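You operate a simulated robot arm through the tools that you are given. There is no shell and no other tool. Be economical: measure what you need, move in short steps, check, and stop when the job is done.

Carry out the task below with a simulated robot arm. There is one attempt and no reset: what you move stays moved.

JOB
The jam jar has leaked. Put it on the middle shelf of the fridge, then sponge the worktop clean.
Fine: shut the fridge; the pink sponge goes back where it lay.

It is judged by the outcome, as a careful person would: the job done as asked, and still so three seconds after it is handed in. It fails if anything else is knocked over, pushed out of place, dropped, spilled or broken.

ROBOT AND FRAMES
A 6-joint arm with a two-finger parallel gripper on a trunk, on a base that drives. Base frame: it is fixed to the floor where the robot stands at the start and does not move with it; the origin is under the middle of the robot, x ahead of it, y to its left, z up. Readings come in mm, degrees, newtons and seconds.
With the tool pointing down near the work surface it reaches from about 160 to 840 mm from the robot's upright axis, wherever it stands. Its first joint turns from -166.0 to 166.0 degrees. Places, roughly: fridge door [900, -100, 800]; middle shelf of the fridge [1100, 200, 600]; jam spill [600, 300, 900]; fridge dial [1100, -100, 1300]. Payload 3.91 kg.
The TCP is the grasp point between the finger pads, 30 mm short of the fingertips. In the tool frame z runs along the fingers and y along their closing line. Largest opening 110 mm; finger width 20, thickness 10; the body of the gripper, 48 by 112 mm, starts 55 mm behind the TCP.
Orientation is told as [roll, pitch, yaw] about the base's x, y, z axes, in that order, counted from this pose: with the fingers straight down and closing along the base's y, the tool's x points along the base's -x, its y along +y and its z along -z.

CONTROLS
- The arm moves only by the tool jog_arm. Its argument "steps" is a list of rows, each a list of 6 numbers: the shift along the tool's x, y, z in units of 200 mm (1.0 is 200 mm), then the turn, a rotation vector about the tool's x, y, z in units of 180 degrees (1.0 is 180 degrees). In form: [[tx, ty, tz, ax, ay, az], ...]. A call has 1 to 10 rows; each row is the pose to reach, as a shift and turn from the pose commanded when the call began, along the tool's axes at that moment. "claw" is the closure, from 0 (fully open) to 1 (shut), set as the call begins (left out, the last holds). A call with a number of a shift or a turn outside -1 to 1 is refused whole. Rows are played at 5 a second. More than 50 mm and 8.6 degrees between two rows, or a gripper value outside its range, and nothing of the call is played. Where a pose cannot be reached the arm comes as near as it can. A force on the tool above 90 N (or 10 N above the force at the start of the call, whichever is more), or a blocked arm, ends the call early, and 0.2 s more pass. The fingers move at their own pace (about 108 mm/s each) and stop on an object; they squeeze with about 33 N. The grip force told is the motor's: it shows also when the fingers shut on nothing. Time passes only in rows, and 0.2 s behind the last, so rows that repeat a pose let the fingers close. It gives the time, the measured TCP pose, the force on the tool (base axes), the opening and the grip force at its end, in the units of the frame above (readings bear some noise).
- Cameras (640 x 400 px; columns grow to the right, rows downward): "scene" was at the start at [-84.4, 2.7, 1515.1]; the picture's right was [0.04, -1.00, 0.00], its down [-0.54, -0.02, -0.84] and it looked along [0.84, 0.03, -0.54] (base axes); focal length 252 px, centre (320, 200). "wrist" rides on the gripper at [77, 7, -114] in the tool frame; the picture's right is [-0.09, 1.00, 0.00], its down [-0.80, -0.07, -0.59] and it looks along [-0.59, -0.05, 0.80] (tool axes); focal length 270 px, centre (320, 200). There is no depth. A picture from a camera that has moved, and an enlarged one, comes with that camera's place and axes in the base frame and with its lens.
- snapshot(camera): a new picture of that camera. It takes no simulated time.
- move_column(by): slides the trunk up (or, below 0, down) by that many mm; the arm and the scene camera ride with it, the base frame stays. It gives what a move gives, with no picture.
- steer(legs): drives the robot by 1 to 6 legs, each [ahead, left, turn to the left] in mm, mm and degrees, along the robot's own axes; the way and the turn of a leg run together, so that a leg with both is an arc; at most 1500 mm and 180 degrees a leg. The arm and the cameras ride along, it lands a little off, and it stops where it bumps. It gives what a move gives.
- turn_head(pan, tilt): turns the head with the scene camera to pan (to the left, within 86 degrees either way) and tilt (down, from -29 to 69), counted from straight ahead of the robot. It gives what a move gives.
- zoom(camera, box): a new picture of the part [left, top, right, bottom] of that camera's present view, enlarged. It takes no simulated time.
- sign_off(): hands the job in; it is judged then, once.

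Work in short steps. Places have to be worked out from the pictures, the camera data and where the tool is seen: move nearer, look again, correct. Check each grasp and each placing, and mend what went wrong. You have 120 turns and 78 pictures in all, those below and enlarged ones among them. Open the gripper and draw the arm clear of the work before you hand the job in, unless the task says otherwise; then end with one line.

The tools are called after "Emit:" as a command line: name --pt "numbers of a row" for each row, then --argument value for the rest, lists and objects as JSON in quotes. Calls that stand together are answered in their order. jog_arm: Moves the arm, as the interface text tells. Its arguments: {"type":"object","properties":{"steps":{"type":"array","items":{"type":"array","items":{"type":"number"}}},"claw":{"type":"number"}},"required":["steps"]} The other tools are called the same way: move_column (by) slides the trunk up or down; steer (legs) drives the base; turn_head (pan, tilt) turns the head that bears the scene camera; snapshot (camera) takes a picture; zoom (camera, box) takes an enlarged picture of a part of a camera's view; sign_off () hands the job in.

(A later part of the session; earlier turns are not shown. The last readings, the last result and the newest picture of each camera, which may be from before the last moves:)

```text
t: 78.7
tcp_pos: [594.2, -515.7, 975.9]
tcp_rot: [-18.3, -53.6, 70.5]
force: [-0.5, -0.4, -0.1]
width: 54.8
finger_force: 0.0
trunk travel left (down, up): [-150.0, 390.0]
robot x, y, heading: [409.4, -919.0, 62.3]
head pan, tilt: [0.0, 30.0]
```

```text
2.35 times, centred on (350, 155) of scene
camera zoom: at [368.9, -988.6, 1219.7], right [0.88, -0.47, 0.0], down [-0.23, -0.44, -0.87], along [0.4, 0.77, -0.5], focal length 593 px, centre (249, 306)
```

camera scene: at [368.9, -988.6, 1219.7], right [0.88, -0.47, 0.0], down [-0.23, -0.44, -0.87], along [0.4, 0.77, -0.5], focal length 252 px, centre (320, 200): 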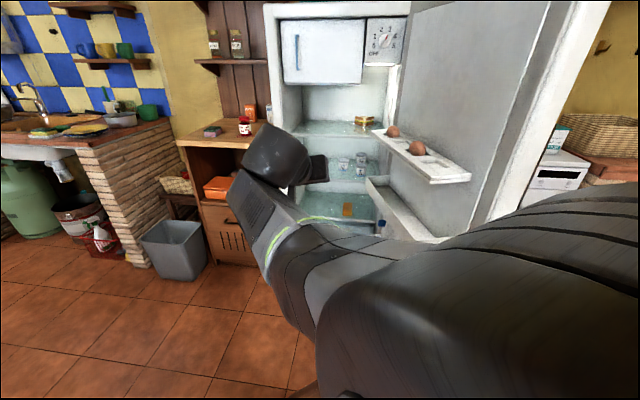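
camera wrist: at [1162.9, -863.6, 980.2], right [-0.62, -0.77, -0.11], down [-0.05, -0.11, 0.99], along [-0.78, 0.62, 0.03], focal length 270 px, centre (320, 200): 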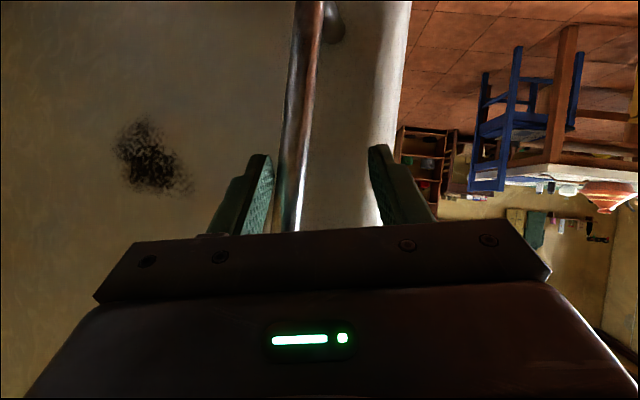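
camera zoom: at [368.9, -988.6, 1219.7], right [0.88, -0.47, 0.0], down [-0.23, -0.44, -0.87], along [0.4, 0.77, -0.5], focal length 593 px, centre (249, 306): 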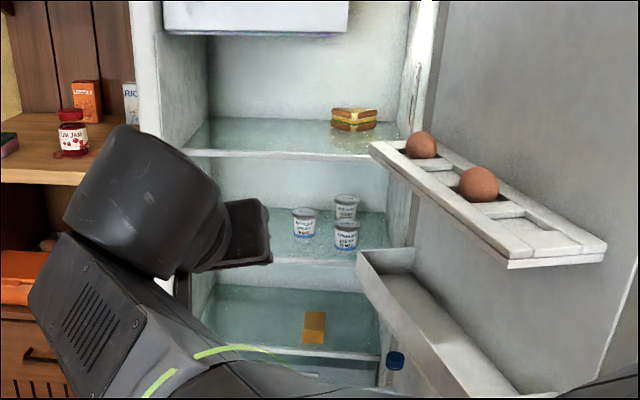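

Middle shelf holds three yoghurts right of centre; its left part is free. Now to the jar: I level the tool's closing line, then drive so the TCP stands about 130 mm short of the jar.

Emit:
jog_arm --pt "0 0 0 0 0 0.036" --pt "0 0 0 0 0 0.072" --pt "0 0 0 0 0 0.072" --claw 0

Emit:
steer --legs '[[605, 395, 0]]'

Emit:
snapshot --camera "wrist"

Emit:
snapshot --camera "scene"

```text
t: 79.5
tcp_pos: [596.3, -515.0, 975.8]
tcp_rot: [-0.3, -55.6, 48.3]
force: [-0.2, 0.6, -0.2]
width: 109.9
finger_force: 0.0
trunk travel left (down, up): [-150.0, 390.0]
robot x, y, heading: [409.6, -916.2, 61.8]
head pan, tilt: [0.0, 30.0]
```

```text
t: 83.4
tcp_pos: [550.1, 202.7, 976.6]
tcp_rot: [-0.3, -55.6, 47.5]
force: [0.2, 0.2, 0.2]
width: 110.0
finger_force: 0.1
trunk travel left (down, up): [-150.0, 390.0]
robot x, y, heading: [359.3, -195.7, 61.2]
head pan, tilt: [0.0, 30.0]
```

```text
42 pictures are left
camera wrist: at [451.3, 103.7, 977.3], right [-0.7, 0.71, 0.07], down [0.02, -0.07, 1.0], along [0.72, 0.7, 0.03], focal length 270 px, centre (320, 200)
```

wrist: 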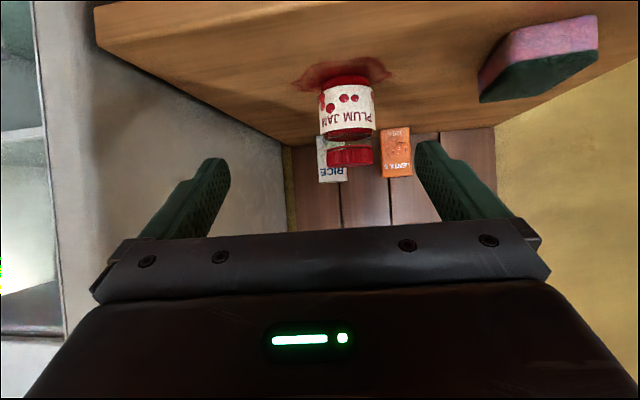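

```text
41 pictures are left
camera scene: at [315.5, -267.9, 1219.8], right [0.88, -0.48, 0.0], down [-0.24, -0.44, -0.87], along [0.42, 0.76, -0.5], focal length 252 px, centre (320, 200)
```

scene: 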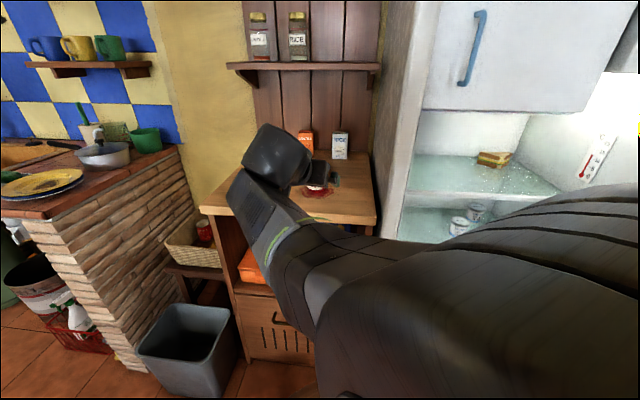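

The jar axis is near (645,334), about 57 mm wide, 92 tall, standing on z≈862. I lower the tool to z≈900 and go 100 mm forward, then check.

Emit:
jog_arm --pt "0.157 0.04 0.108 0 0 0" --pt "0.3135 0.093 0.215 0 0 0" --pt "0.24 0.093 0.32 0 0 0" --pt "0.172 0.093 0.421 0 0 0" --pt "0.1 0.093 0.525 0 0 0" --pt "0.031 0.093 0.6275 0 0 0"

Emit:
snapshot --camera "wrist"

```text
t: 84.8
tcp_pos: [607.5, 288.0, 902.1]
tcp_rot: [-0.2, -55.6, 47.4]
force: [-0.5, 0.0, -0.4]
width: 109.9
finger_force: 0.1
trunk travel left (down, up): [-150.0, 390.0]
robot x, y, heading: [358.4, -198.0, 61.3]
head pan, tilt: [0.0, 30.0]
```

```text
40 pictures are left
camera wrist: at [508.0, 189.4, 901.5], right [-0.7, 0.71, 0.07], down [0.02, -0.07, 1.0], along [0.72, 0.7, 0.03], focal length 270 px, centre (320, 200)
```

wrist: 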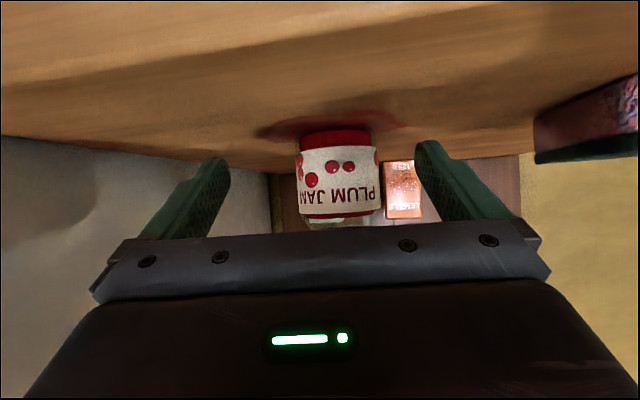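

The jar is about 54 mm further and 11 mm left. I move over it and close.

Emit:
jog_arm --pt "-0.06 0.055 0.09 0 0 0" --pt "-0.11 0.055 0.16 0 0 0" --pt "-0.1525 0.055 0.223 0 0 0"

Emit:
jog_arm --pt "0 0 0 0 0 0" --pt "0 0 0 0 0 0" --pt "0 0 0 0 0 0" --pt "0 0 0 0 0 0" --claw 1

Emit:
snapshot --camera "wrist"

```text
t: 85.6
tcp_pos: [632.9, 333.1, 899.6]
tcp_rot: [-0.3, -55.6, 47.5]
force: [-0.7, 0.3, 0.2]
width: 109.9
finger_force: 0.0
trunk travel left (down, up): [-150.0, 390.0]
robot x, y, heading: [356.6, -198.6, 60.9]
head pan, tilt: [0.0, 30.0]
```

```text
t: 86.6
tcp_pos: [634.0, 332.8, 899.9]
tcp_rot: [-0.3, -55.5, 47.4]
force: [1.5, 1.1, 1.3]
width: 59.1
finger_force: 32.9
trunk travel left (down, up): [-150.0, 390.0]
robot x, y, heading: [360.7, -199.5, 61.1]
head pan, tilt: [0.0, 30.0]
```

```text
39 pictures are left
camera wrist: at [535.8, 235.8, 900.4], right [-0.7, 0.71, 0.07], down [0.02, -0.07, 1.0], along [0.72, 0.7, 0.03], focal length 270 px, centre (320, 200)
```

wrist: 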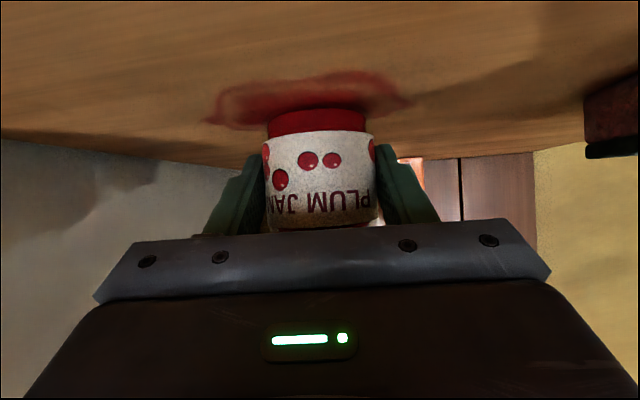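

Held at 59 mm. I lift by the trunk and check that the jar comes along.

Emit:
move_column --by 80

Emit:
snapshot --camera "wrist"

```text
t: 87.8
tcp_pos: [634.5, 334.1, 979.7]
tcp_rot: [-0.4, -55.6, 47.3]
force: [0.2, -0.7, -3.6]
width: 58.9
finger_force: 33.0
trunk travel left (down, up): [-230.0, 310.0]
robot x, y, heading: [356.8, -197.4, 61.1]
head pan, tilt: [0.0, 30.0]
```

```text
38 pictures are left
camera wrist: at [535.7, 236.0, 980.1], right [-0.7, 0.71, 0.07], down [0.02, -0.07, 1.0], along [0.72, 0.7, 0.03], focal length 270 px, centre (320, 200)
```

wrist: 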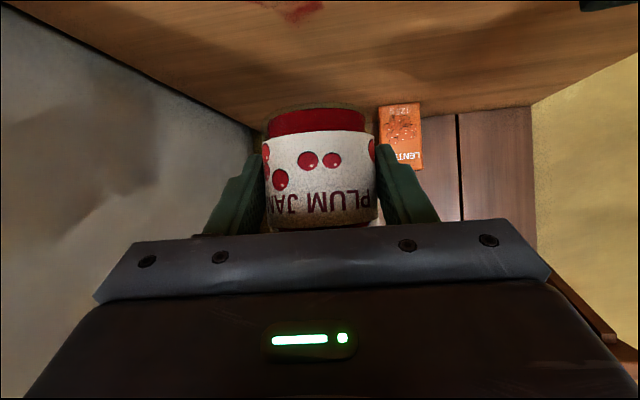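

The jar hangs well in the grip. Triangulation puts the middle shelf at z≈660, front edge at about (816,156)→(1139,-87), free spot around (940,150). I back off from the worktop and drive in front of the fridge, and lower the trunk.

Emit:
steer --legs '[[-400, 0, 0], [86, -355, 0]]'

Emit:
move_column --by -229

Emit:
turn_head --pan -20 --tilt 30

Emit:
snapshot --camera "scene"

Emit:
snapshot --camera "wrist"

```text
t: 92.2
tcp_pos: [796.8, -109.6, 979.7]
tcp_rot: [-0.3, -55.6, 47.8]
force: [0.0, 0.2, -3.5]
width: 59.0
finger_force: 32.4
trunk travel left (down, up): [-230.0, 310.0]
robot x, y, heading: [521.2, -644.0, 61.6]
head pan, tilt: [0.0, 30.0]
```

```text
t: 94.6
tcp_pos: [796.3, -109.8, 750.5]
tcp_rot: [-0.3, -55.6, 47.8]
force: [-0.7, -0.3, -3.7]
width: 59.3
finger_force: 33.6
trunk travel left (down, up): [-1.0, 539.0]
robot x, y, heading: [523.6, -643.6, 61.5]
head pan, tilt: [0.0, 30.0]
```

```text
t: 95.5
tcp_pos: [797.2, -109.6, 749.9]
tcp_rot: [-0.2, -55.7, 47.8]
force: [0.1, 0.3, -3.5]
width: 59.3
finger_force: 33.1
trunk travel left (down, up): [-1.0, 539.0]
robot x, y, heading: [528.1, -643.4, 61.6]
head pan, tilt: [-20.0, 30.0]
```

```text
37 pictures are left
camera scene: at [506.8, -733.0, 1070.7], right [0.66, -0.75, 0.0], down [-0.37, -0.33, -0.87], along [0.65, 0.57, -0.5], focal length 252 px, centre (320, 200)
```

scene: 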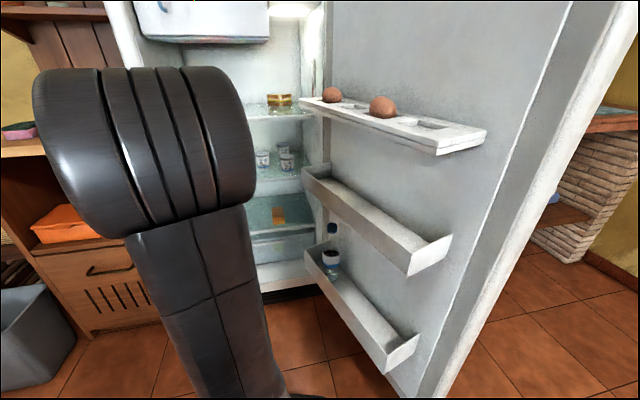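

```text
36 pictures are left
camera wrist: at [699.0, -208.7, 751.1], right [-0.7, 0.71, 0.07], down [0.03, -0.07, 1.0], along [0.71, 0.7, 0.03], focal length 270 px, centre (320, 200)
```

wrist: 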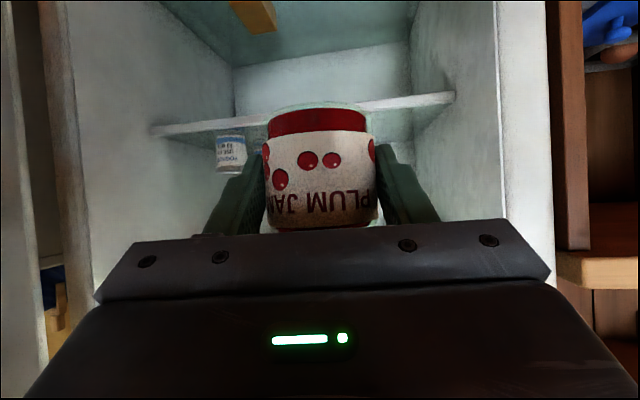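

Middle shelf front edge measured at z≈648. Target for the jar is (940,150). I drive in 240 mm first and look again.

Emit:
steer --legs '[[240, 0, 0]]'

Emit:
snapshot --camera "wrist"

Emit:
turn_head --pan -40 --tilt 35

Emit:
snapshot --camera "scene"

```text
t: 97.3
tcp_pos: [912.7, 104.5, 751.2]
tcp_rot: [-0.3, -55.6, 47.8]
force: [-0.3, -1.1, -4.3]
width: 59.2
finger_force: 32.9
trunk travel left (down, up): [-1.0, 539.0]
robot x, y, heading: [639.6, -429.3, 61.3]
head pan, tilt: [-20.0, 30.0]
```

```text
35 pictures are left
camera wrist: at [815.7, 6.0, 751.1], right [-0.7, 0.71, 0.07], down [0.02, -0.07, 1.0], along [0.71, 0.7, 0.03], focal length 270 px, centre (320, 200)
```

wrist: 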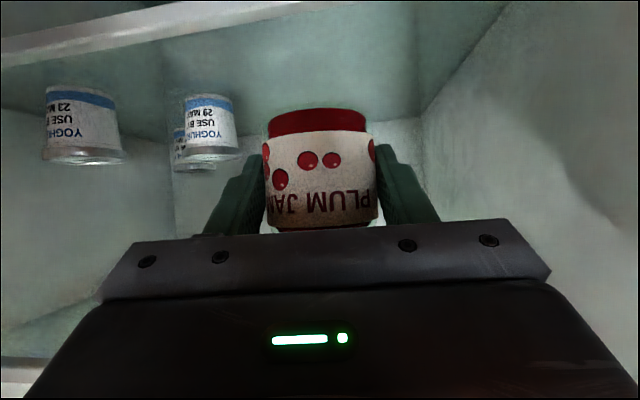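

```text
t: 98.1
tcp_pos: [914.4, 104.2, 750.4]
tcp_rot: [-0.2, -55.5, 47.9]
force: [-0.5, -0.8, -3.1]
width: 59.1
finger_force: 33.0
trunk travel left (down, up): [-1.0, 539.0]
robot x, y, heading: [639.7, -427.5, 61.4]
head pan, tilt: [-40.0, 35.0]
```

```text
34 pictures are left
camera scene: at [637.5, -545.9, 1062.9], right [0.37, -0.93, 0.0], down [-0.53, -0.21, -0.82], along [0.76, 0.3, -0.57], focal length 252 px, centre (320, 200)
```

scene: 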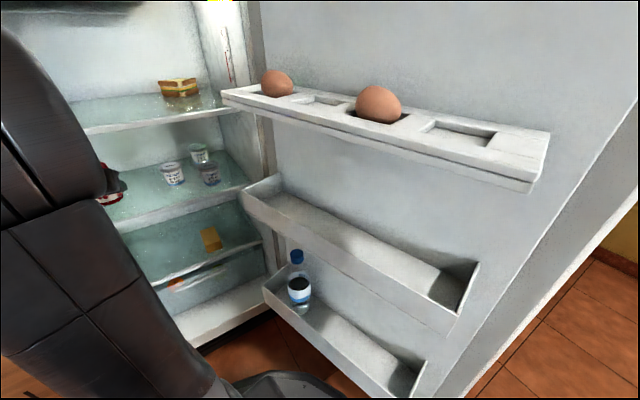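

The jar clears the yoghurts. I drive 48 mm further in, then lower 55 mm toward the shelf.

Emit:
steer --legs '[[48, 0, 0]]'

Emit:
jog_arm --pt "0.06 0 0.041 0 0 0" --pt "0.124 0 0.085 0 0 0" --pt "0.18 0 0.123 0 0 0" --pt "0.227 0 0.155 0 0 0"

Emit:
snapshot --camera "wrist"

```text
t: 99.0
tcp_pos: [935.8, 144.7, 749.2]
tcp_rot: [-0.3, -55.5, 47.9]
force: [0.3, 0.1, -2.6]
width: 59.0
finger_force: 33.0
trunk travel left (down, up): [-1.0, 539.0]
robot x, y, heading: [663.4, -385.3, 61.6]
head pan, tilt: [-40.0, 35.0]
```

```text
t: 100.0
tcp_pos: [935.2, 144.7, 696.5]
tcp_rot: [-0.2, -55.6, 47.8]
force: [-0.9, 0.3, -3.2]
width: 59.1
finger_force: 32.8
trunk travel left (down, up): [-1.0, 539.0]
robot x, y, heading: [661.0, -383.9, 61.5]
head pan, tilt: [-40.0, 35.0]
```

```text
33 pictures are left
camera wrist: at [837.1, 46.7, 697.0], right [-0.7, 0.71, 0.07], down [0.02, -0.07, 1.0], along [0.71, 0.7, 0.03], focal length 270 px, centre (320, 200)
```

wrist: 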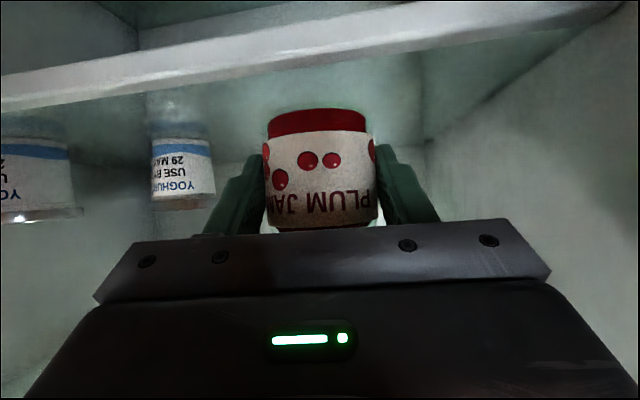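

Comparing the two views, the shelf's front edge lies at about n=618 with top z≈641, so the jar must go about 50 mm deeper. I drive in further and view again.

Emit:
steer --legs '[[52, 0, 0]]'

Emit:
snapshot --camera "wrist"

```text
t: 100.9
tcp_pos: [959.7, 190.4, 696.6]
tcp_rot: [-0.3, -55.7, 47.7]
force: [0.1, 0.0, -3.7]
width: 59.3
finger_force: 33.3
trunk travel left (down, up): [-1.0, 539.0]
robot x, y, heading: [683.3, -344.4, 61.6]
head pan, tilt: [-40.0, 35.0]
```

```text
32 pictures are left
camera wrist: at [861.4, 91.2, 697.1], right [-0.7, 0.71, 0.07], down [0.03, -0.07, 1.0], along [0.71, 0.7, 0.03], focal length 270 px, centre (320, 200)
```

wrist: 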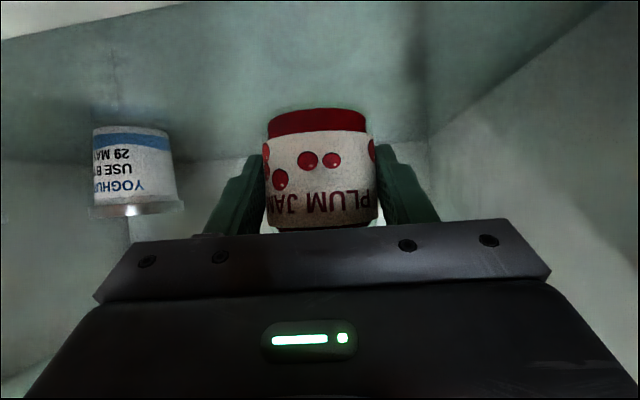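

The jar is now some 70 mm behind the shelf edge. I lower gently until it touches.

Emit:
jog_arm --pt "0.02 0 0.014 0 0 0" --pt "0.04 0 0.028 0 0 0" --pt "0.05 0 0.034 0 0 0"

Emit:
jog_arm --pt "0.008 0 0.006 0 0 0" --pt "0.016 0 0.011 0 0 0"

```text
t: 101.7
tcp_pos: [961.1, 189.3, 684.6]
tcp_rot: [-0.3, -55.4, 47.7]
force: [-0.4, -0.6, -3.0]
width: 58.8
finger_force: 33.7
trunk travel left (down, up): [-1.0, 539.0]
robot x, y, heading: [688.8, -344.7, 61.6]
head pan, tilt: [-40.0, 35.0]
```

```text
t: 102.3
tcp_pos: [960.1, 189.1, 679.9]
tcp_rot: [-0.3, -55.5, 47.7]
force: [0.5, 0.1, -2.0]
width: 59.1
finger_force: 33.4
trunk travel left (down, up): [-1.0, 539.0]
robot x, y, heading: [687.5, -344.1, 61.6]
head pan, tilt: [-40.0, 35.0]
```

No contact yet; I go on in 4 mm steps.

Emit:
jog_arm --pt "0.008 0 0.006 0 0 0" --pt "0.016 0 0.011 0 0 0"

Emit:
jog_arm --pt "0.008 0 0.006 0 0 0" --pt "0.016 0 0.011 0 0 0"

Emit:
snapshot --camera "wrist"

```text
t: 102.9
tcp_pos: [959.4, 189.2, 679.7]
tcp_rot: [-0.1, -55.9, 47.6]
force: [2.5, 7.7, 20.1]
width: 59.2
finger_force: 32.8
trunk travel left (down, up): [-1.0, 539.0]
robot x, y, heading: [687.7, -344.8, 61.4]
head pan, tilt: [-40.0, 35.0]
```

```text
t: 103.5
tcp_pos: [958.5, 188.2, 674.8]
tcp_rot: [-0.2, -56.0, 47.8]
force: [-2.8, 6.7, 35.5]
width: 59.3
finger_force: 32.9
trunk travel left (down, up): [-1.0, 539.0]
robot x, y, heading: [687.5, -341.2, 61.4]
head pan, tilt: [-40.0, 35.0]
```

```text
31 pictures are left
camera wrist: at [861.1, 90.4, 675.2], right [-0.7, 0.71, 0.07], down [0.02, -0.08, 1.0], along [0.71, 0.7, 0.04], focal length 270 px, centre (320, 200)
```

wrist: 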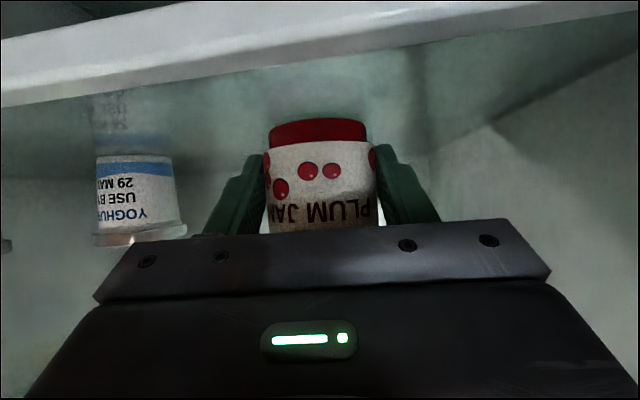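

The jar is on the shelf (35 N, it shifted slightly in the pads). I ease up 3 mm, open partway, and check.

Emit:
jog_arm --pt "-0.0125 0 -0.0085 0 0 0" --pt "-0.0125 0 -0.0085 0 0 0"

Emit:
jog_arm --pt "0 0 0 0 0 0" --pt "0 0 0 0 0 0" --pt "0 0 0 0 0 0" --claw 0.24

Emit:
snapshot --camera "wrist"

```text
t: 104.1
tcp_pos: [959.0, 187.4, 675.3]
tcp_rot: [-0.3, -55.6, 47.8]
force: [-2.0, 3.4, 19.3]
width: 59.0
finger_force: 32.8
trunk travel left (down, up): [-1.0, 539.0]
robot x, y, heading: [685.5, -346.4, 61.6]
head pan, tilt: [-40.0, 35.0]
```

```text
t: 104.9
tcp_pos: [959.1, 188.6, 675.7]
tcp_rot: [-0.4, -55.5, 47.8]
force: [0.0, -0.8, -0.7]
width: 83.5
finger_force: 0.1
trunk travel left (down, up): [-1.0, 539.0]
robot x, y, heading: [683.7, -343.4, 61.7]
head pan, tilt: [-40.0, 35.0]
```

```text
30 pictures are left
camera wrist: at [861.6, 90.9, 675.6], right [-0.7, 0.71, 0.07], down [0.03, -0.07, 1.0], along [0.71, 0.7, 0.03], focal length 270 px, centre (320, 200)
```

wrist: 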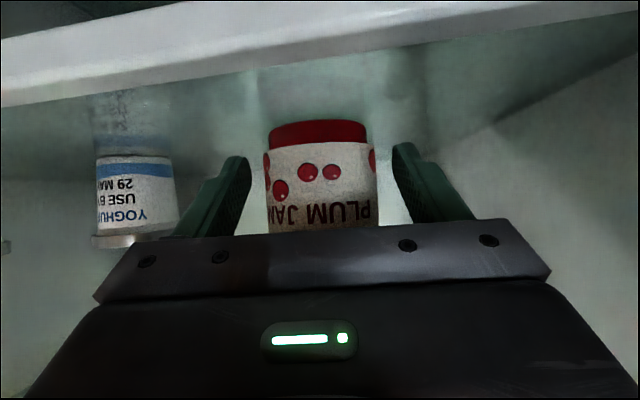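

The jar stands free and upright on the shelf. I withdraw straight along the tool axis, then back out, and look.

Emit:
steer --legs '[[-116, 29, 0], [-300, 0, 0]]'

Emit:
turn_head --pan -15 --tilt 30

Emit:
snapshot --camera "wrist"

Emit:
snapshot --camera "scene"

```text
t: 107.8
tcp_pos: [732.1, -160.0, 675.3]
tcp_rot: [-0.3, -55.6, 48.3]
force: [-0.6, -0.6, 1.0]
width: 83.4
finger_force: 0.1
trunk travel left (down, up): [-1.0, 539.0]
robot x, y, heading: [468.1, -691.7, 62.0]
head pan, tilt: [-40.0, 35.0]
```

```text
t: 108.7
tcp_pos: [731.9, -158.3, 675.0]
tcp_rot: [-0.3, -55.6, 48.2]
force: [0.5, -0.7, -0.1]
width: 83.7
finger_force: 0.1
trunk travel left (down, up): [-1.0, 539.0]
robot x, y, heading: [464.4, -692.8, 61.8]
head pan, tilt: [-15.0, 30.0]
```

```text
29 pictures are left
camera wrist: at [635.3, -258.3, 675.8], right [-0.71, 0.7, 0.07], down [0.03, -0.07, 1.0], along [0.71, 0.71, 0.03], focal length 270 px, centre (320, 200)
```

wrist: 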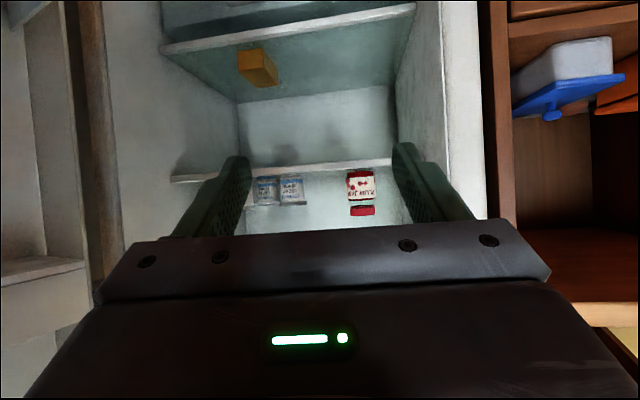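

```text
28 pictures are left
camera scene: at [443.5, -778.5, 1070.7], right [0.73, -0.68, 0.0], down [-0.34, -0.37, -0.87], along [0.59, 0.63, -0.5], focal length 252 px, centre (320, 200)
```

scene: 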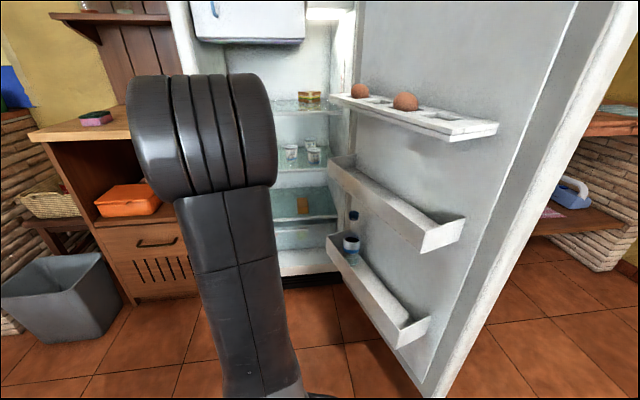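

The jar stands upright on the middle shelf and nothing else moved. Next, shutting the door: I close the fingers (z 675 is below the handle) and drive round to the door's outer side.

Emit:
jog_arm --pt "0 0 0 0 0 0" --pt "0 0 0 0 0 0" --pt "0 0 0 0 0 0" --claw 1

Emit:
steer --legs '[[0, 0, 82], [-797, 358, 0], [-491, -542, 0]]'

Emit:
turn_head --pan 10 --tilt 30

Emit:
snapshot --camera "scene"

```text
t: 109.5
tcp_pos: [732.4, -158.9, 674.1]
tcp_rot: [-0.3, -55.6, 48.3]
force: [-0.4, -0.2, 0.0]
width: 0.0
finger_force: 32.8
trunk travel left (down, up): [-1.0, 539.0]
robot x, y, heading: [466.3, -692.0, 61.8]
head pan, tilt: [-15.0, 30.0]
```

```text
t: 121.3
tcp_pos: [1122.3, -926.6, 675.9]
tcp_rot: [-0.4, -55.6, 134.2]
force: [0.7, -0.1, 0.6]
width: 0.0
finger_force: 33.2
trunk travel left (down, up): [-1.0, 539.0]
robot x, y, heading: [1637.5, -1233.4, 147.9]
head pan, tilt: [-15.0, 30.0]
```

```text
t: 122.2
tcp_pos: [1123.2, -927.3, 675.0]
tcp_rot: [-0.3, -55.7, 134.3]
force: [0.5, 0.6, -0.4]
width: 0.0
finger_force: 32.5
trunk travel left (down, up): [-1.0, 539.0]
robot x, y, heading: [1636.4, -1230.2, 148.0]
head pan, tilt: [10.0, 30.0]
```

```text
27 pictures are left
camera scene: at [1693.7, -1288.5, 1070.7], right [0.38, 0.93, 0.0], down [0.46, -0.19, -0.87], along [-0.8, 0.33, -0.5], focal length 252 px, centre (320, 200)
```

scene: 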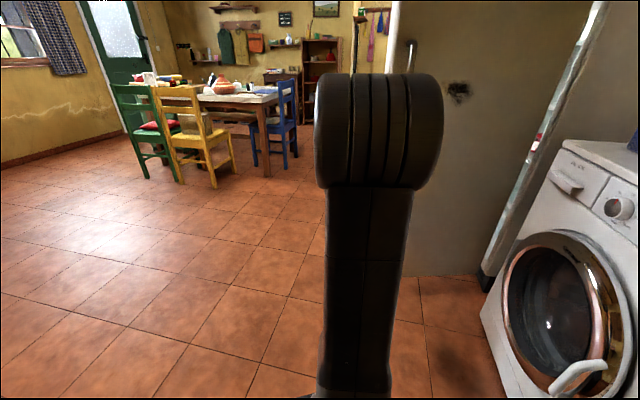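

Heading is 148°. I go to the door's outer face near its free end, then begin to push it.

Emit:
steer --legs '[[108, -178, 0]]'

Emit:
steer --legs '[[200, -5, 0]]'

Emit:
snapshot --camera "scene"

```text
t: 123.8
tcp_pos: [1122.9, -716.4, 675.9]
tcp_rot: [-0.3, -55.6, 134.3]
force: [0.5, -0.1, 0.2]
width: 0.0
finger_force: 33.1
trunk travel left (down, up): [-1.0, 539.0]
robot x, y, heading: [1640.2, -1023.7, 148.0]
head pan, tilt: [10.0, 30.0]
```

```text
t: 125.4
tcp_pos: [961.6, -604.3, 674.1]
tcp_rot: [-0.3, -55.5, 133.9]
force: [0.5, -0.3, 0.1]
width: 0.0
finger_force: 33.4
trunk travel left (down, up): [-1.0, 539.0]
robot x, y, heading: [1475.1, -908.8, 147.8]
head pan, tilt: [10.0, 30.0]
```

```text
26 pictures are left
camera scene: at [1530.5, -967.9, 1070.7], right [0.38, 0.93, 0.0], down [0.46, -0.19, -0.87], along [-0.8, 0.33, -0.5], focal length 252 px, centre (320, 200)
```

scene: 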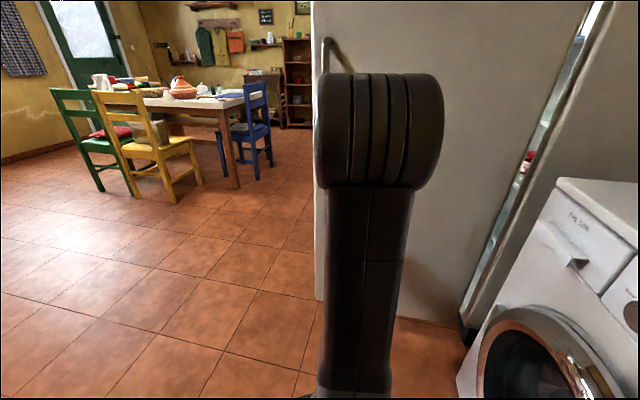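

The door follows with almost no force. I keep pushing along the planned line.

Emit:
steer --legs '[[130, -5, 0], [130, -10, 0]]'

Emit:
turn_head --pan -10 --tilt 25

Emit:
snapshot --camera "scene"

Emit:
snapshot --camera "wrist"

```text
t: 127.5
tcp_pos: [753.6, -455.3, 674.9]
tcp_rot: [-0.3, -55.7, 134.1]
force: [0.0, -0.2, 0.0]
width: 0.0
finger_force: 32.6
trunk travel left (down, up): [-1.0, 539.0]
robot x, y, heading: [1267.2, -765.0, 147.9]
head pan, tilt: [10.0, 30.0]
```

```text
t: 128.4
tcp_pos: [752.3, -455.0, 674.6]
tcp_rot: [-0.3, -55.7, 134.1]
force: [0.8, 0.1, -0.3]
width: 0.0
finger_force: 32.7
trunk travel left (down, up): [-1.0, 539.0]
robot x, y, heading: [1263.6, -758.9, 147.8]
head pan, tilt: [-10.0, 25.0]
```

```text
25 pictures are left
camera scene: at [1338.6, -791.2, 1078.7], right [0.67, 0.74, 0.0], down [0.31, -0.28, -0.91], along [-0.67, 0.61, -0.42], focal length 252 px, centre (320, 200)
```

scene: 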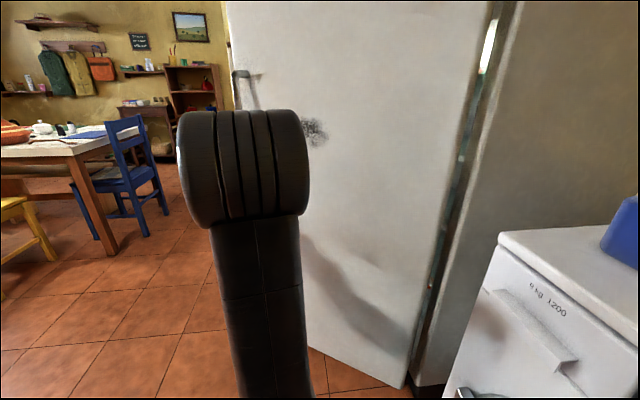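

```text
24 pictures are left
camera wrist: at [843.7, -561.3, 675.8], right [-0.75, -0.65, 0.07], down [0.07, 0.02, 1.0], along [-0.65, 0.76, 0.03], focal length 270 px, centre (320, 200)
```

wrist: 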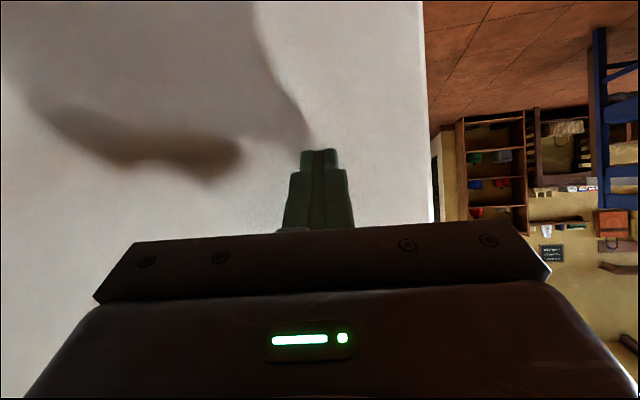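

The door is now about 50° open. I back off, swing round to the front and will push the rest straight in.

Emit:
steer --legs '[[-150, 0, 0], [469, 778, 0], [0, 0, -73]]'

Emit:
turn_head --pan -15 --tilt 25

Emit:
snapshot --camera "scene"

```text
t: 137.3
tcp_pos: [705.9, -670.0, 674.7]
tcp_rot: [-0.3, -55.5, 62.0]
force: [0.2, 0.6, 0.0]
width: 0.0
finger_force: 33.4
trunk travel left (down, up): [-1.0, 539.0]
robot x, y, heading: [572.9, -1253.4, 75.6]
head pan, tilt: [-10.0, 25.0]
```

```text
t: 137.9
tcp_pos: [704.2, -669.7, 674.6]
tcp_rot: [-0.3, -55.5, 62.0]
force: [-0.2, 0.3, 1.1]
width: 0.1
finger_force: 33.1
trunk travel left (down, up): [-1.0, 539.0]
robot x, y, heading: [571.3, -1251.7, 75.5]
head pan, tilt: [-15.0, 25.0]
```

```text
23 pictures are left
camera scene: at [572.1, -1337.7, 1078.7], right [0.87, -0.49, 0.0], down [-0.21, -0.37, -0.91], along [0.44, 0.79, -0.42], focal length 252 px, centre (320, 200)
```

scene: 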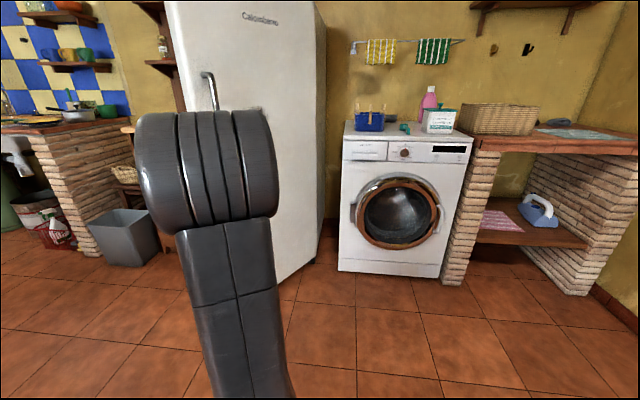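

The door is some 57° open with its face before the tool. I push along toward the closed position, most of the way first.

Emit:
steer --legs '[[290, 52, 0], [290, 52, 0]]'

Emit:
steer --legs '[[60, 10, 0]]'

Emit:
snapshot --camera "scene"

```text
t: 141.6
tcp_pos: [737.5, -67.6, 675.6]
tcp_rot: [-0.4, -55.6, 63.0]
force: [0.3, -0.4, 0.3]
width: 0.3
finger_force: 33.1
trunk travel left (down, up): [-1.0, 539.0]
robot x, y, heading: [613.7, -651.4, 76.4]
head pan, tilt: [-15.0, 25.0]
```

```text
t: 142.6
tcp_pos: [740.8, -12.0, 674.3]
tcp_rot: [-0.4, -55.6, 62.8]
force: [-11.0, -44.0, -6.4]
width: 0.0
finger_force: 33.4
trunk travel left (down, up): [-1.0, 539.0]
robot x, y, heading: [614.8, -597.6, 76.3]
head pan, tilt: [-15.0, 25.0]
```

```text
22 pictures are left
camera scene: at [617.5, -682.2, 1078.3], right [0.88, -0.48, 0.0], down [-0.2, -0.37, -0.91], along [0.43, 0.8, -0.42], focal length 252 px, centre (320, 200)
```

scene: 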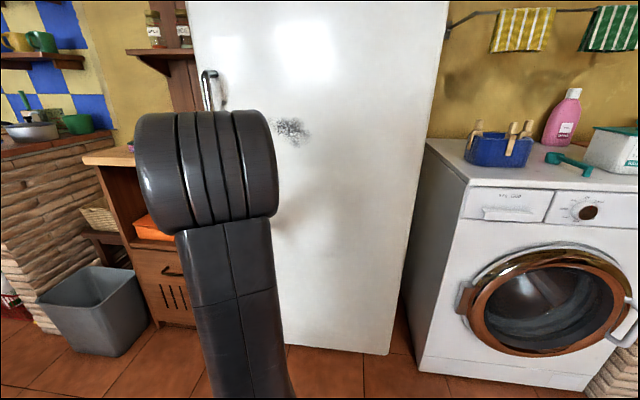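

45 N counterforce: the door is against its seat. I back off and check the seam.

Emit:
steer --legs '[[-200, 0, 0]]'

Emit:
snapshot --camera "wrist"

Emit:
zoom --camera "scene" --box '[100, 0, 420, 200]'

```text
t: 144.2
tcp_pos: [692.6, -204.2, 673.7]
tcp_rot: [-0.3, -55.3, 63.2]
force: [-0.8, -0.6, 0.2]
width: 0.3
finger_force: 33.5
trunk travel left (down, up): [-1.0, 539.0]
robot x, y, heading: [573.4, -789.6, 76.8]
head pan, tilt: [-15.0, 25.0]
```

```text
21 pictures are left
camera wrist: at [623.9, -324.6, 674.5], right [-0.87, 0.5, 0.07], down [0.04, -0.06, 1.0], along [0.5, 0.87, 0.03], focal length 270 px, centre (320, 200)
```

wrist: 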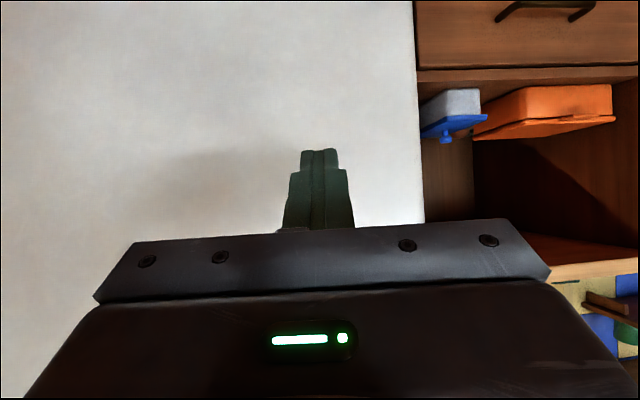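

```text
2.00 times, centred on (260, 100) of scene
camera zoom: at [573.2, -873.0, 1078.7], right [0.88, -0.47, 0.0], down [-0.2, -0.37, -0.91], along [0.43, 0.8, -0.42], focal length 504 px, centre (440, 400)
```

zoom: 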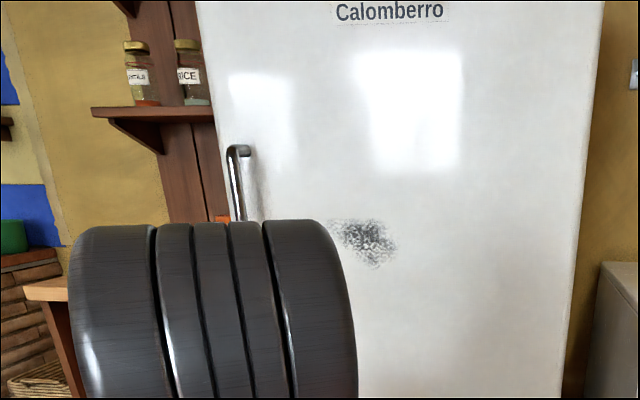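

The handle is back at its closed position. Now the sponge: I raise the trunk fully back and turn the tool to point straight down.

Emit:
move_column --by 449

Emit:
jog_arm --pt "0 0 0 0 0.044 0" --pt "0 0 0 0 0.088 0" --pt "0 0 0 0 0.132 0" --pt "0 0 0 0 0.176 0" --pt "0 0 0 0 0.22 0" --pt "0 0 0 0 0.264 0" --pt "0 0 0 0 0.309 0" --claw 0

```text
refused: 449 is not a number from -400 to 400
```

```text
t: 145.8
tcp_pos: [692.4, -204.0, 673.8]
tcp_rot: [-0.3, 0.4, 62.9]
force: [-0.5, 0.6, -0.3]
width: 110.2
finger_force: 0.0
trunk travel left (down, up): [-1.0, 539.0]
robot x, y, heading: [574.9, -788.2, 77.0]
head pan, tilt: [-15.0, 25.0]
```

Tool points down. I raise the trunk and drive left, then ahead to the worktop.

Emit:
move_column --by 400

Emit:
steer --legs '[[-100, 0, 0], [0, 0, -17], [0, 592, 0], [560, 0, 0]]'

Emit:
turn_head --pan 20 --tilt 45

Emit:
snapshot --camera "scene"

Emit:
snapshot --camera "wrist"

```text
t: 149.6
tcp_pos: [692.8, -203.8, 1074.0]
tcp_rot: [-0.3, 0.3, 63.0]
force: [-0.3, -0.5, -0.1]
width: 109.8
finger_force: 0.1
trunk travel left (down, up): [-401.0, 139.0]
robot x, y, heading: [575.2, -785.1, 76.9]
head pan, tilt: [-15.0, 25.0]
```

```text
t: 157.6
tcp_pos: [627.6, 430.0, 1073.2]
tcp_rot: [-0.2, 0.2, 45.4]
force: [-0.2, 1.1, -1.0]
width: 110.1
finger_force: 0.1
trunk travel left (down, up): [-401.0, 139.0]
robot x, y, heading: [335.1, -91.0, 59.1]
head pan, tilt: [-15.0, 25.0]
```

```text
t: 158.6
tcp_pos: [626.9, 429.2, 1072.7]
tcp_rot: [-0.2, 0.2, 45.4]
force: [0.5, 0.0, -0.3]
width: 110.0
finger_force: 0.1
trunk travel left (down, up): [-401.0, 139.0]
robot x, y, heading: [335.9, -95.7, 59.3]
head pan, tilt: [20.0, 45.0]
```

```text
19 pictures are left
camera scene: at [260.2, -158.0, 1448.1], right [0.98, -0.19, 0.0], down [-0.13, -0.69, -0.71], along [0.13, 0.69, -0.71], focal length 252 px, centre (320, 200)
```

scene: 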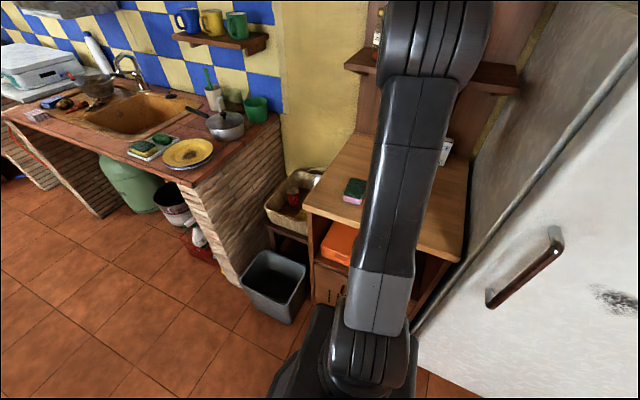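

```text
18 pictures are left
camera wrist: at [568.6, 378.9, 1187.8], right [-0.65, 0.76, 0.0], down [0.61, 0.52, 0.59], along [0.45, 0.38, -0.81], focal length 270 px, centre (320, 200)
```

wrist: 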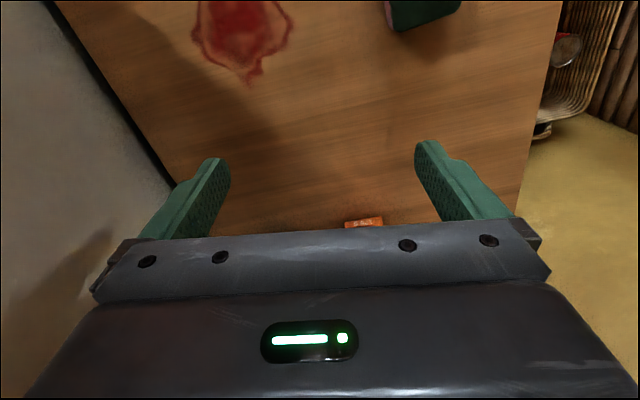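

Fridge is shut. The spill and a corner of the sponge are visible. I draw the tool back 170 mm to see the sponge fully.

Emit:
jog_arm --pt "0.2 0 0 0 0 0" --pt "0.4 0 0 0 0 0" --pt "0.6 0 0 0 0 0" --pt "0.85 0 0 0 0 0"

Emit:
snapshot --camera "wrist"

Emit:
zoom --camera "scene" --box '[400, 0, 640, 380]'

```text
t: 159.6
tcp_pos: [507.5, 307.3, 1071.4]
tcp_rot: [-0.2, 0.2, 45.3]
force: [-0.6, -0.3, -0.3]
width: 109.9
finger_force: 0.1
trunk travel left (down, up): [-401.0, 139.0]
robot x, y, heading: [337.0, -93.1, 59.6]
head pan, tilt: [20.0, 45.0]
```

```text
17 pictures are left
camera wrist: at [448.4, 257.1, 1185.5], right [-0.65, 0.76, 0.0], down [0.61, 0.52, 0.59], along [0.45, 0.38, -0.81], focal length 270 px, centre (320, 200)
```

wrist: 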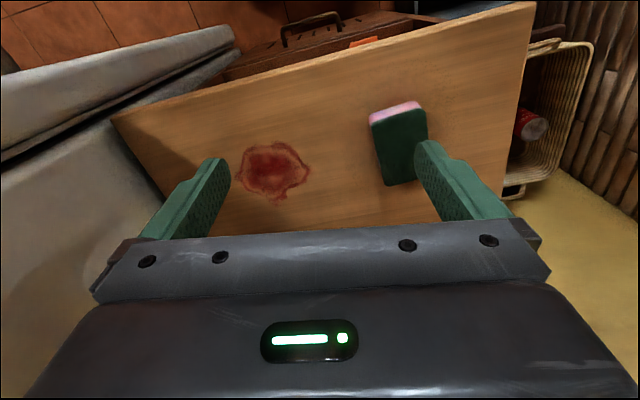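

```text
1.05 times, centred on (520, 190) of scene
camera zoom: at [259.9, -158.8, 1448.0], right [0.98, -0.19, 0.0], down [-0.13, -0.69, -0.71], along [0.13, 0.7, -0.71], focal length 265 px, centre (110, 210)
```

zoom: 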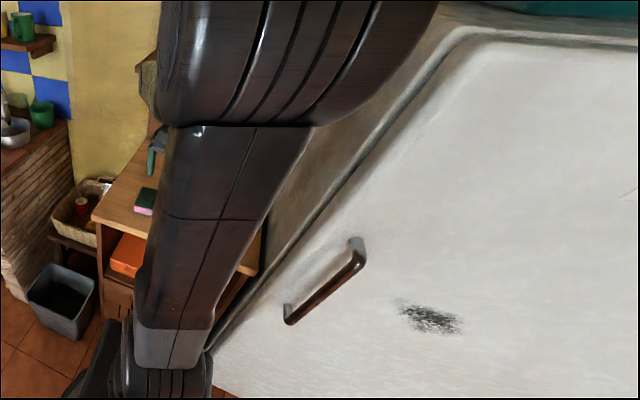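

The seam is even: fridge shut. The sponge is at about (492,420), 87×55 mm, long axis at 58°; the spill is centred (633,331), about 100 mm across. I go above the sponge, aligned to its short side, at z 960.

Emit:
jog_arm --pt "-0.07 0.09 0.05 0 0 -0.014" --pt "-0.14 0.18 0.15 0 0 -0.028" --pt "-0.21 0.27 0.28 0 0 -0.042" --pt "-0.28 0.36 0.42 0 0 -0.056" --pt "-0.347 0.4525 0.555 0 0 -0.0705" --claw 0

Emit:
snapshot --camera "wrist"

```text
t: 160.8
tcp_pos: [491.7, 423.8, 961.8]
tcp_rot: [-0.1, 0.3, 58.1]
force: [0.4, -0.8, -0.8]
width: 109.9
finger_force: 0.1
trunk travel left (down, up): [-401.0, 139.0]
robot x, y, heading: [337.4, -91.7, 59.1]
head pan, tilt: [20.0, 45.0]
```

```text
15 pictures are left
camera wrist: at [445.7, 360.3, 1076.7], right [-0.8, 0.6, 0.0], down [0.48, 0.65, 0.59], along [0.36, 0.47, -0.81], focal length 270 px, centre (320, 200)
```

wrist: 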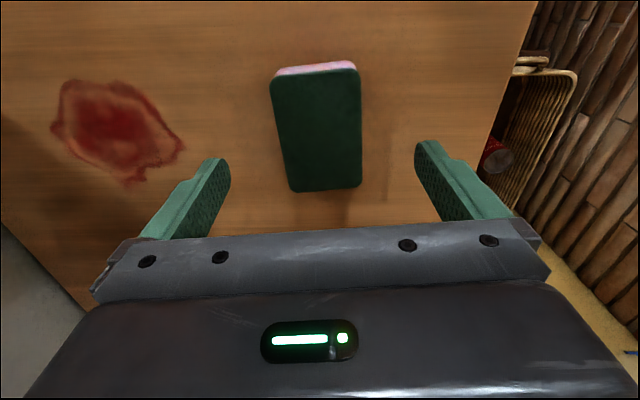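

Aligned. I descend to z≈905 with a 7 mm correction, then close on the sponge.

Emit:
jog_arm --pt "0.034 0 0.1 0 0 0" --pt "0.034 0 0.2 0 0 0" --pt "0.034 0 0.285 0 0 0"

Emit:
jog_arm --pt "0 0 0 0 0 0" --pt "0 0 0 0 0 0" --pt "0 0 0 0 0 0" --pt "0 0 0 0 0 0" --claw 1

Emit:
snapshot --camera "wrist"

```text
t: 161.6
tcp_pos: [488.9, 414.9, 903.4]
tcp_rot: [-0.1, 0.3, 58.1]
force: [-0.8, 0.3, 0.9]
width: 110.0
finger_force: 0.0
trunk travel left (down, up): [-401.0, 139.0]
robot x, y, heading: [336.9, -91.1, 59.3]
head pan, tilt: [20.0, 45.0]
```

```text
t: 162.6
tcp_pos: [490.0, 415.0, 906.1]
tcp_rot: [-0.1, 0.4, 58.1]
force: [0.4, 0.2, 0.0]
width: 58.4
finger_force: 33.1
trunk travel left (down, up): [-401.0, 139.0]
robot x, y, heading: [335.1, -91.1, 59.2]
head pan, tilt: [20.0, 45.0]
```

```text
14 pictures are left
camera wrist: at [442.8, 353.0, 1019.2], right [-0.8, 0.6, 0.0], down [0.48, 0.65, 0.59], along [0.36, 0.47, -0.81], focal length 270 px, centre (320, 200)
```

wrist: 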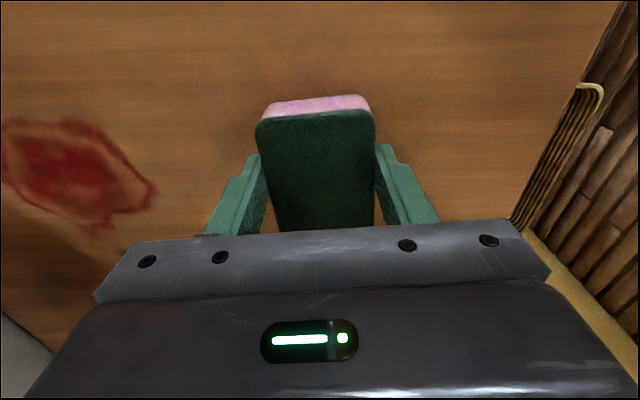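

The sponge is held. I lift it, carry it to the spill's near edge and set it down there.

Emit:
jog_arm --pt "0 0 -0.08 0 0 0" --pt "0 0 -0.18 0 0 0" --pt "0.06 -0.22 -0.18 0 0 0" --pt "0.117 -0.43 -0.18 0 0 0" --pt "0.117 -0.43 -0.1 0 0 0" --pt "0.117 -0.43 -0.03 0 0 0" --pt "0.117 -0.43 0.0 0 0 0" --pt "0.117 -0.43 0.01 0 0 0"

```text
t: 164.4
tcp_pos: [550.6, 348.1, 903.0]
tcp_rot: [-0.1, 0.2, 58.1]
force: [0.9, -1.0, 12.3]
width: 58.8
finger_force: 32.8
trunk travel left (down, up): [-401.0, 139.0]
robot x, y, heading: [336.0, -89.8, 59.3]
head pan, tilt: [20.0, 45.0]
```

12 N contact. Now I wipe: strokes across the spill with side shifts.

Emit:
jog_arm --pt "0 -0.2 0 0 0 0" --pt "0 -0.4 0 0 0 0" --pt "0 -0.6 0 0 0 0" --pt "0 -0.78 0 0 0 0" --pt "-0.145 -0.78 0 0 0 0" --pt "-0.145 -0.6 0 0 0 0" --pt "-0.145 -0.4 0 0 0 0" --pt "-0.145 -0.2 0 0 0 0" --pt "-0.145 0 0 0 0 0" --pt "-0.29 0 0 0 0 0"

Emit:
jog_arm --pt "0 -0.2 0 0 0 0" --pt "0 -0.4 0 0 0 0" --pt "0 -0.6 0 0 0 0" --pt "0 -0.78 0 0 0 0" --pt "0.07 -0.78 0 0 0 0" --pt "0.07 -0.6 0 0 0 0" --pt "0.07 -0.4 0 0 0 0" --pt "0.07 -0.2 0 0 0 0" --pt "0.07 0 0 0 0 0"

Emit:
snapshot --camera "wrist"

```text
t: 166.6
tcp_pos: [577.1, 396.3, 903.5]
tcp_rot: [0.0, 0.2, 58.0]
force: [-4.8, -4.3, 23.0]
width: 58.8
finger_force: 32.8
trunk travel left (down, up): [-401.0, 139.0]
robot x, y, heading: [334.6, -92.4, 59.5]
head pan, tilt: [20.0, 45.0]
```

```text
t: 168.6
tcp_pos: [570.9, 388.5, 903.8]
tcp_rot: [-0.1, 0.1, 58.1]
force: [3.0, -2.3, 25.7]
width: 58.5
finger_force: 33.4
trunk travel left (down, up): [-401.0, 139.0]
robot x, y, heading: [338.3, -90.2, 59.2]
head pan, tilt: [20.0, 45.0]
```

```text
13 pictures are left
camera wrist: at [523.6, 325.1, 1017.7], right [-0.8, 0.6, 0.0], down [0.48, 0.64, 0.59], along [0.36, 0.47, -0.81], focal length 270 px, centre (320, 200)
```

wrist: 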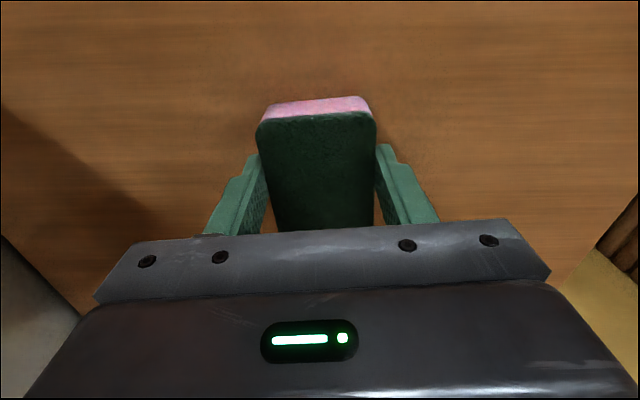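

The spill is gone from view. I lift the sponge and take it back to where it lay.

Emit:
jog_arm --pt "0 0 -0.1 0 0 0" --pt "0 0 -0.2 0 0 0" --pt "0.05 0.21 -0.2 0 0 0" --pt "0.103 0.425 -0.2 0 0 0" --pt "0.103 0.425 -0.12 0 0 0" --pt "0.103 0.425 -0.05 0 0 0" --pt "0.103 0.425 -0.02 0 0 0" --pt "0.103 0.425 -0.006 0 0 0" --pt "0.103 0.425 -0.006 0 0 0"

Emit:
snapshot --camera "wrist"

```text
t: 170.6
tcp_pos: [490.7, 412.5, 903.2]
tcp_rot: [-0.1, 0.3, 58.1]
force: [0.0, 1.0, 1.3]
width: 58.5
finger_force: 33.4
trunk travel left (down, up): [-401.0, 139.0]
robot x, y, heading: [337.4, -90.8, 59.3]
head pan, tilt: [20.0, 45.0]
```

```text
12 pictures are left
camera wrist: at [444.2, 350.8, 1018.3], right [-0.8, 0.6, 0.0], down [0.48, 0.65, 0.59], along [0.36, 0.47, -0.81], focal length 270 px, centre (320, 200)
```

wrist: 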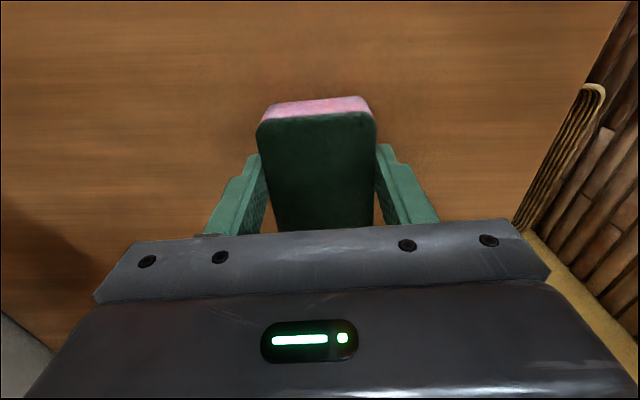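

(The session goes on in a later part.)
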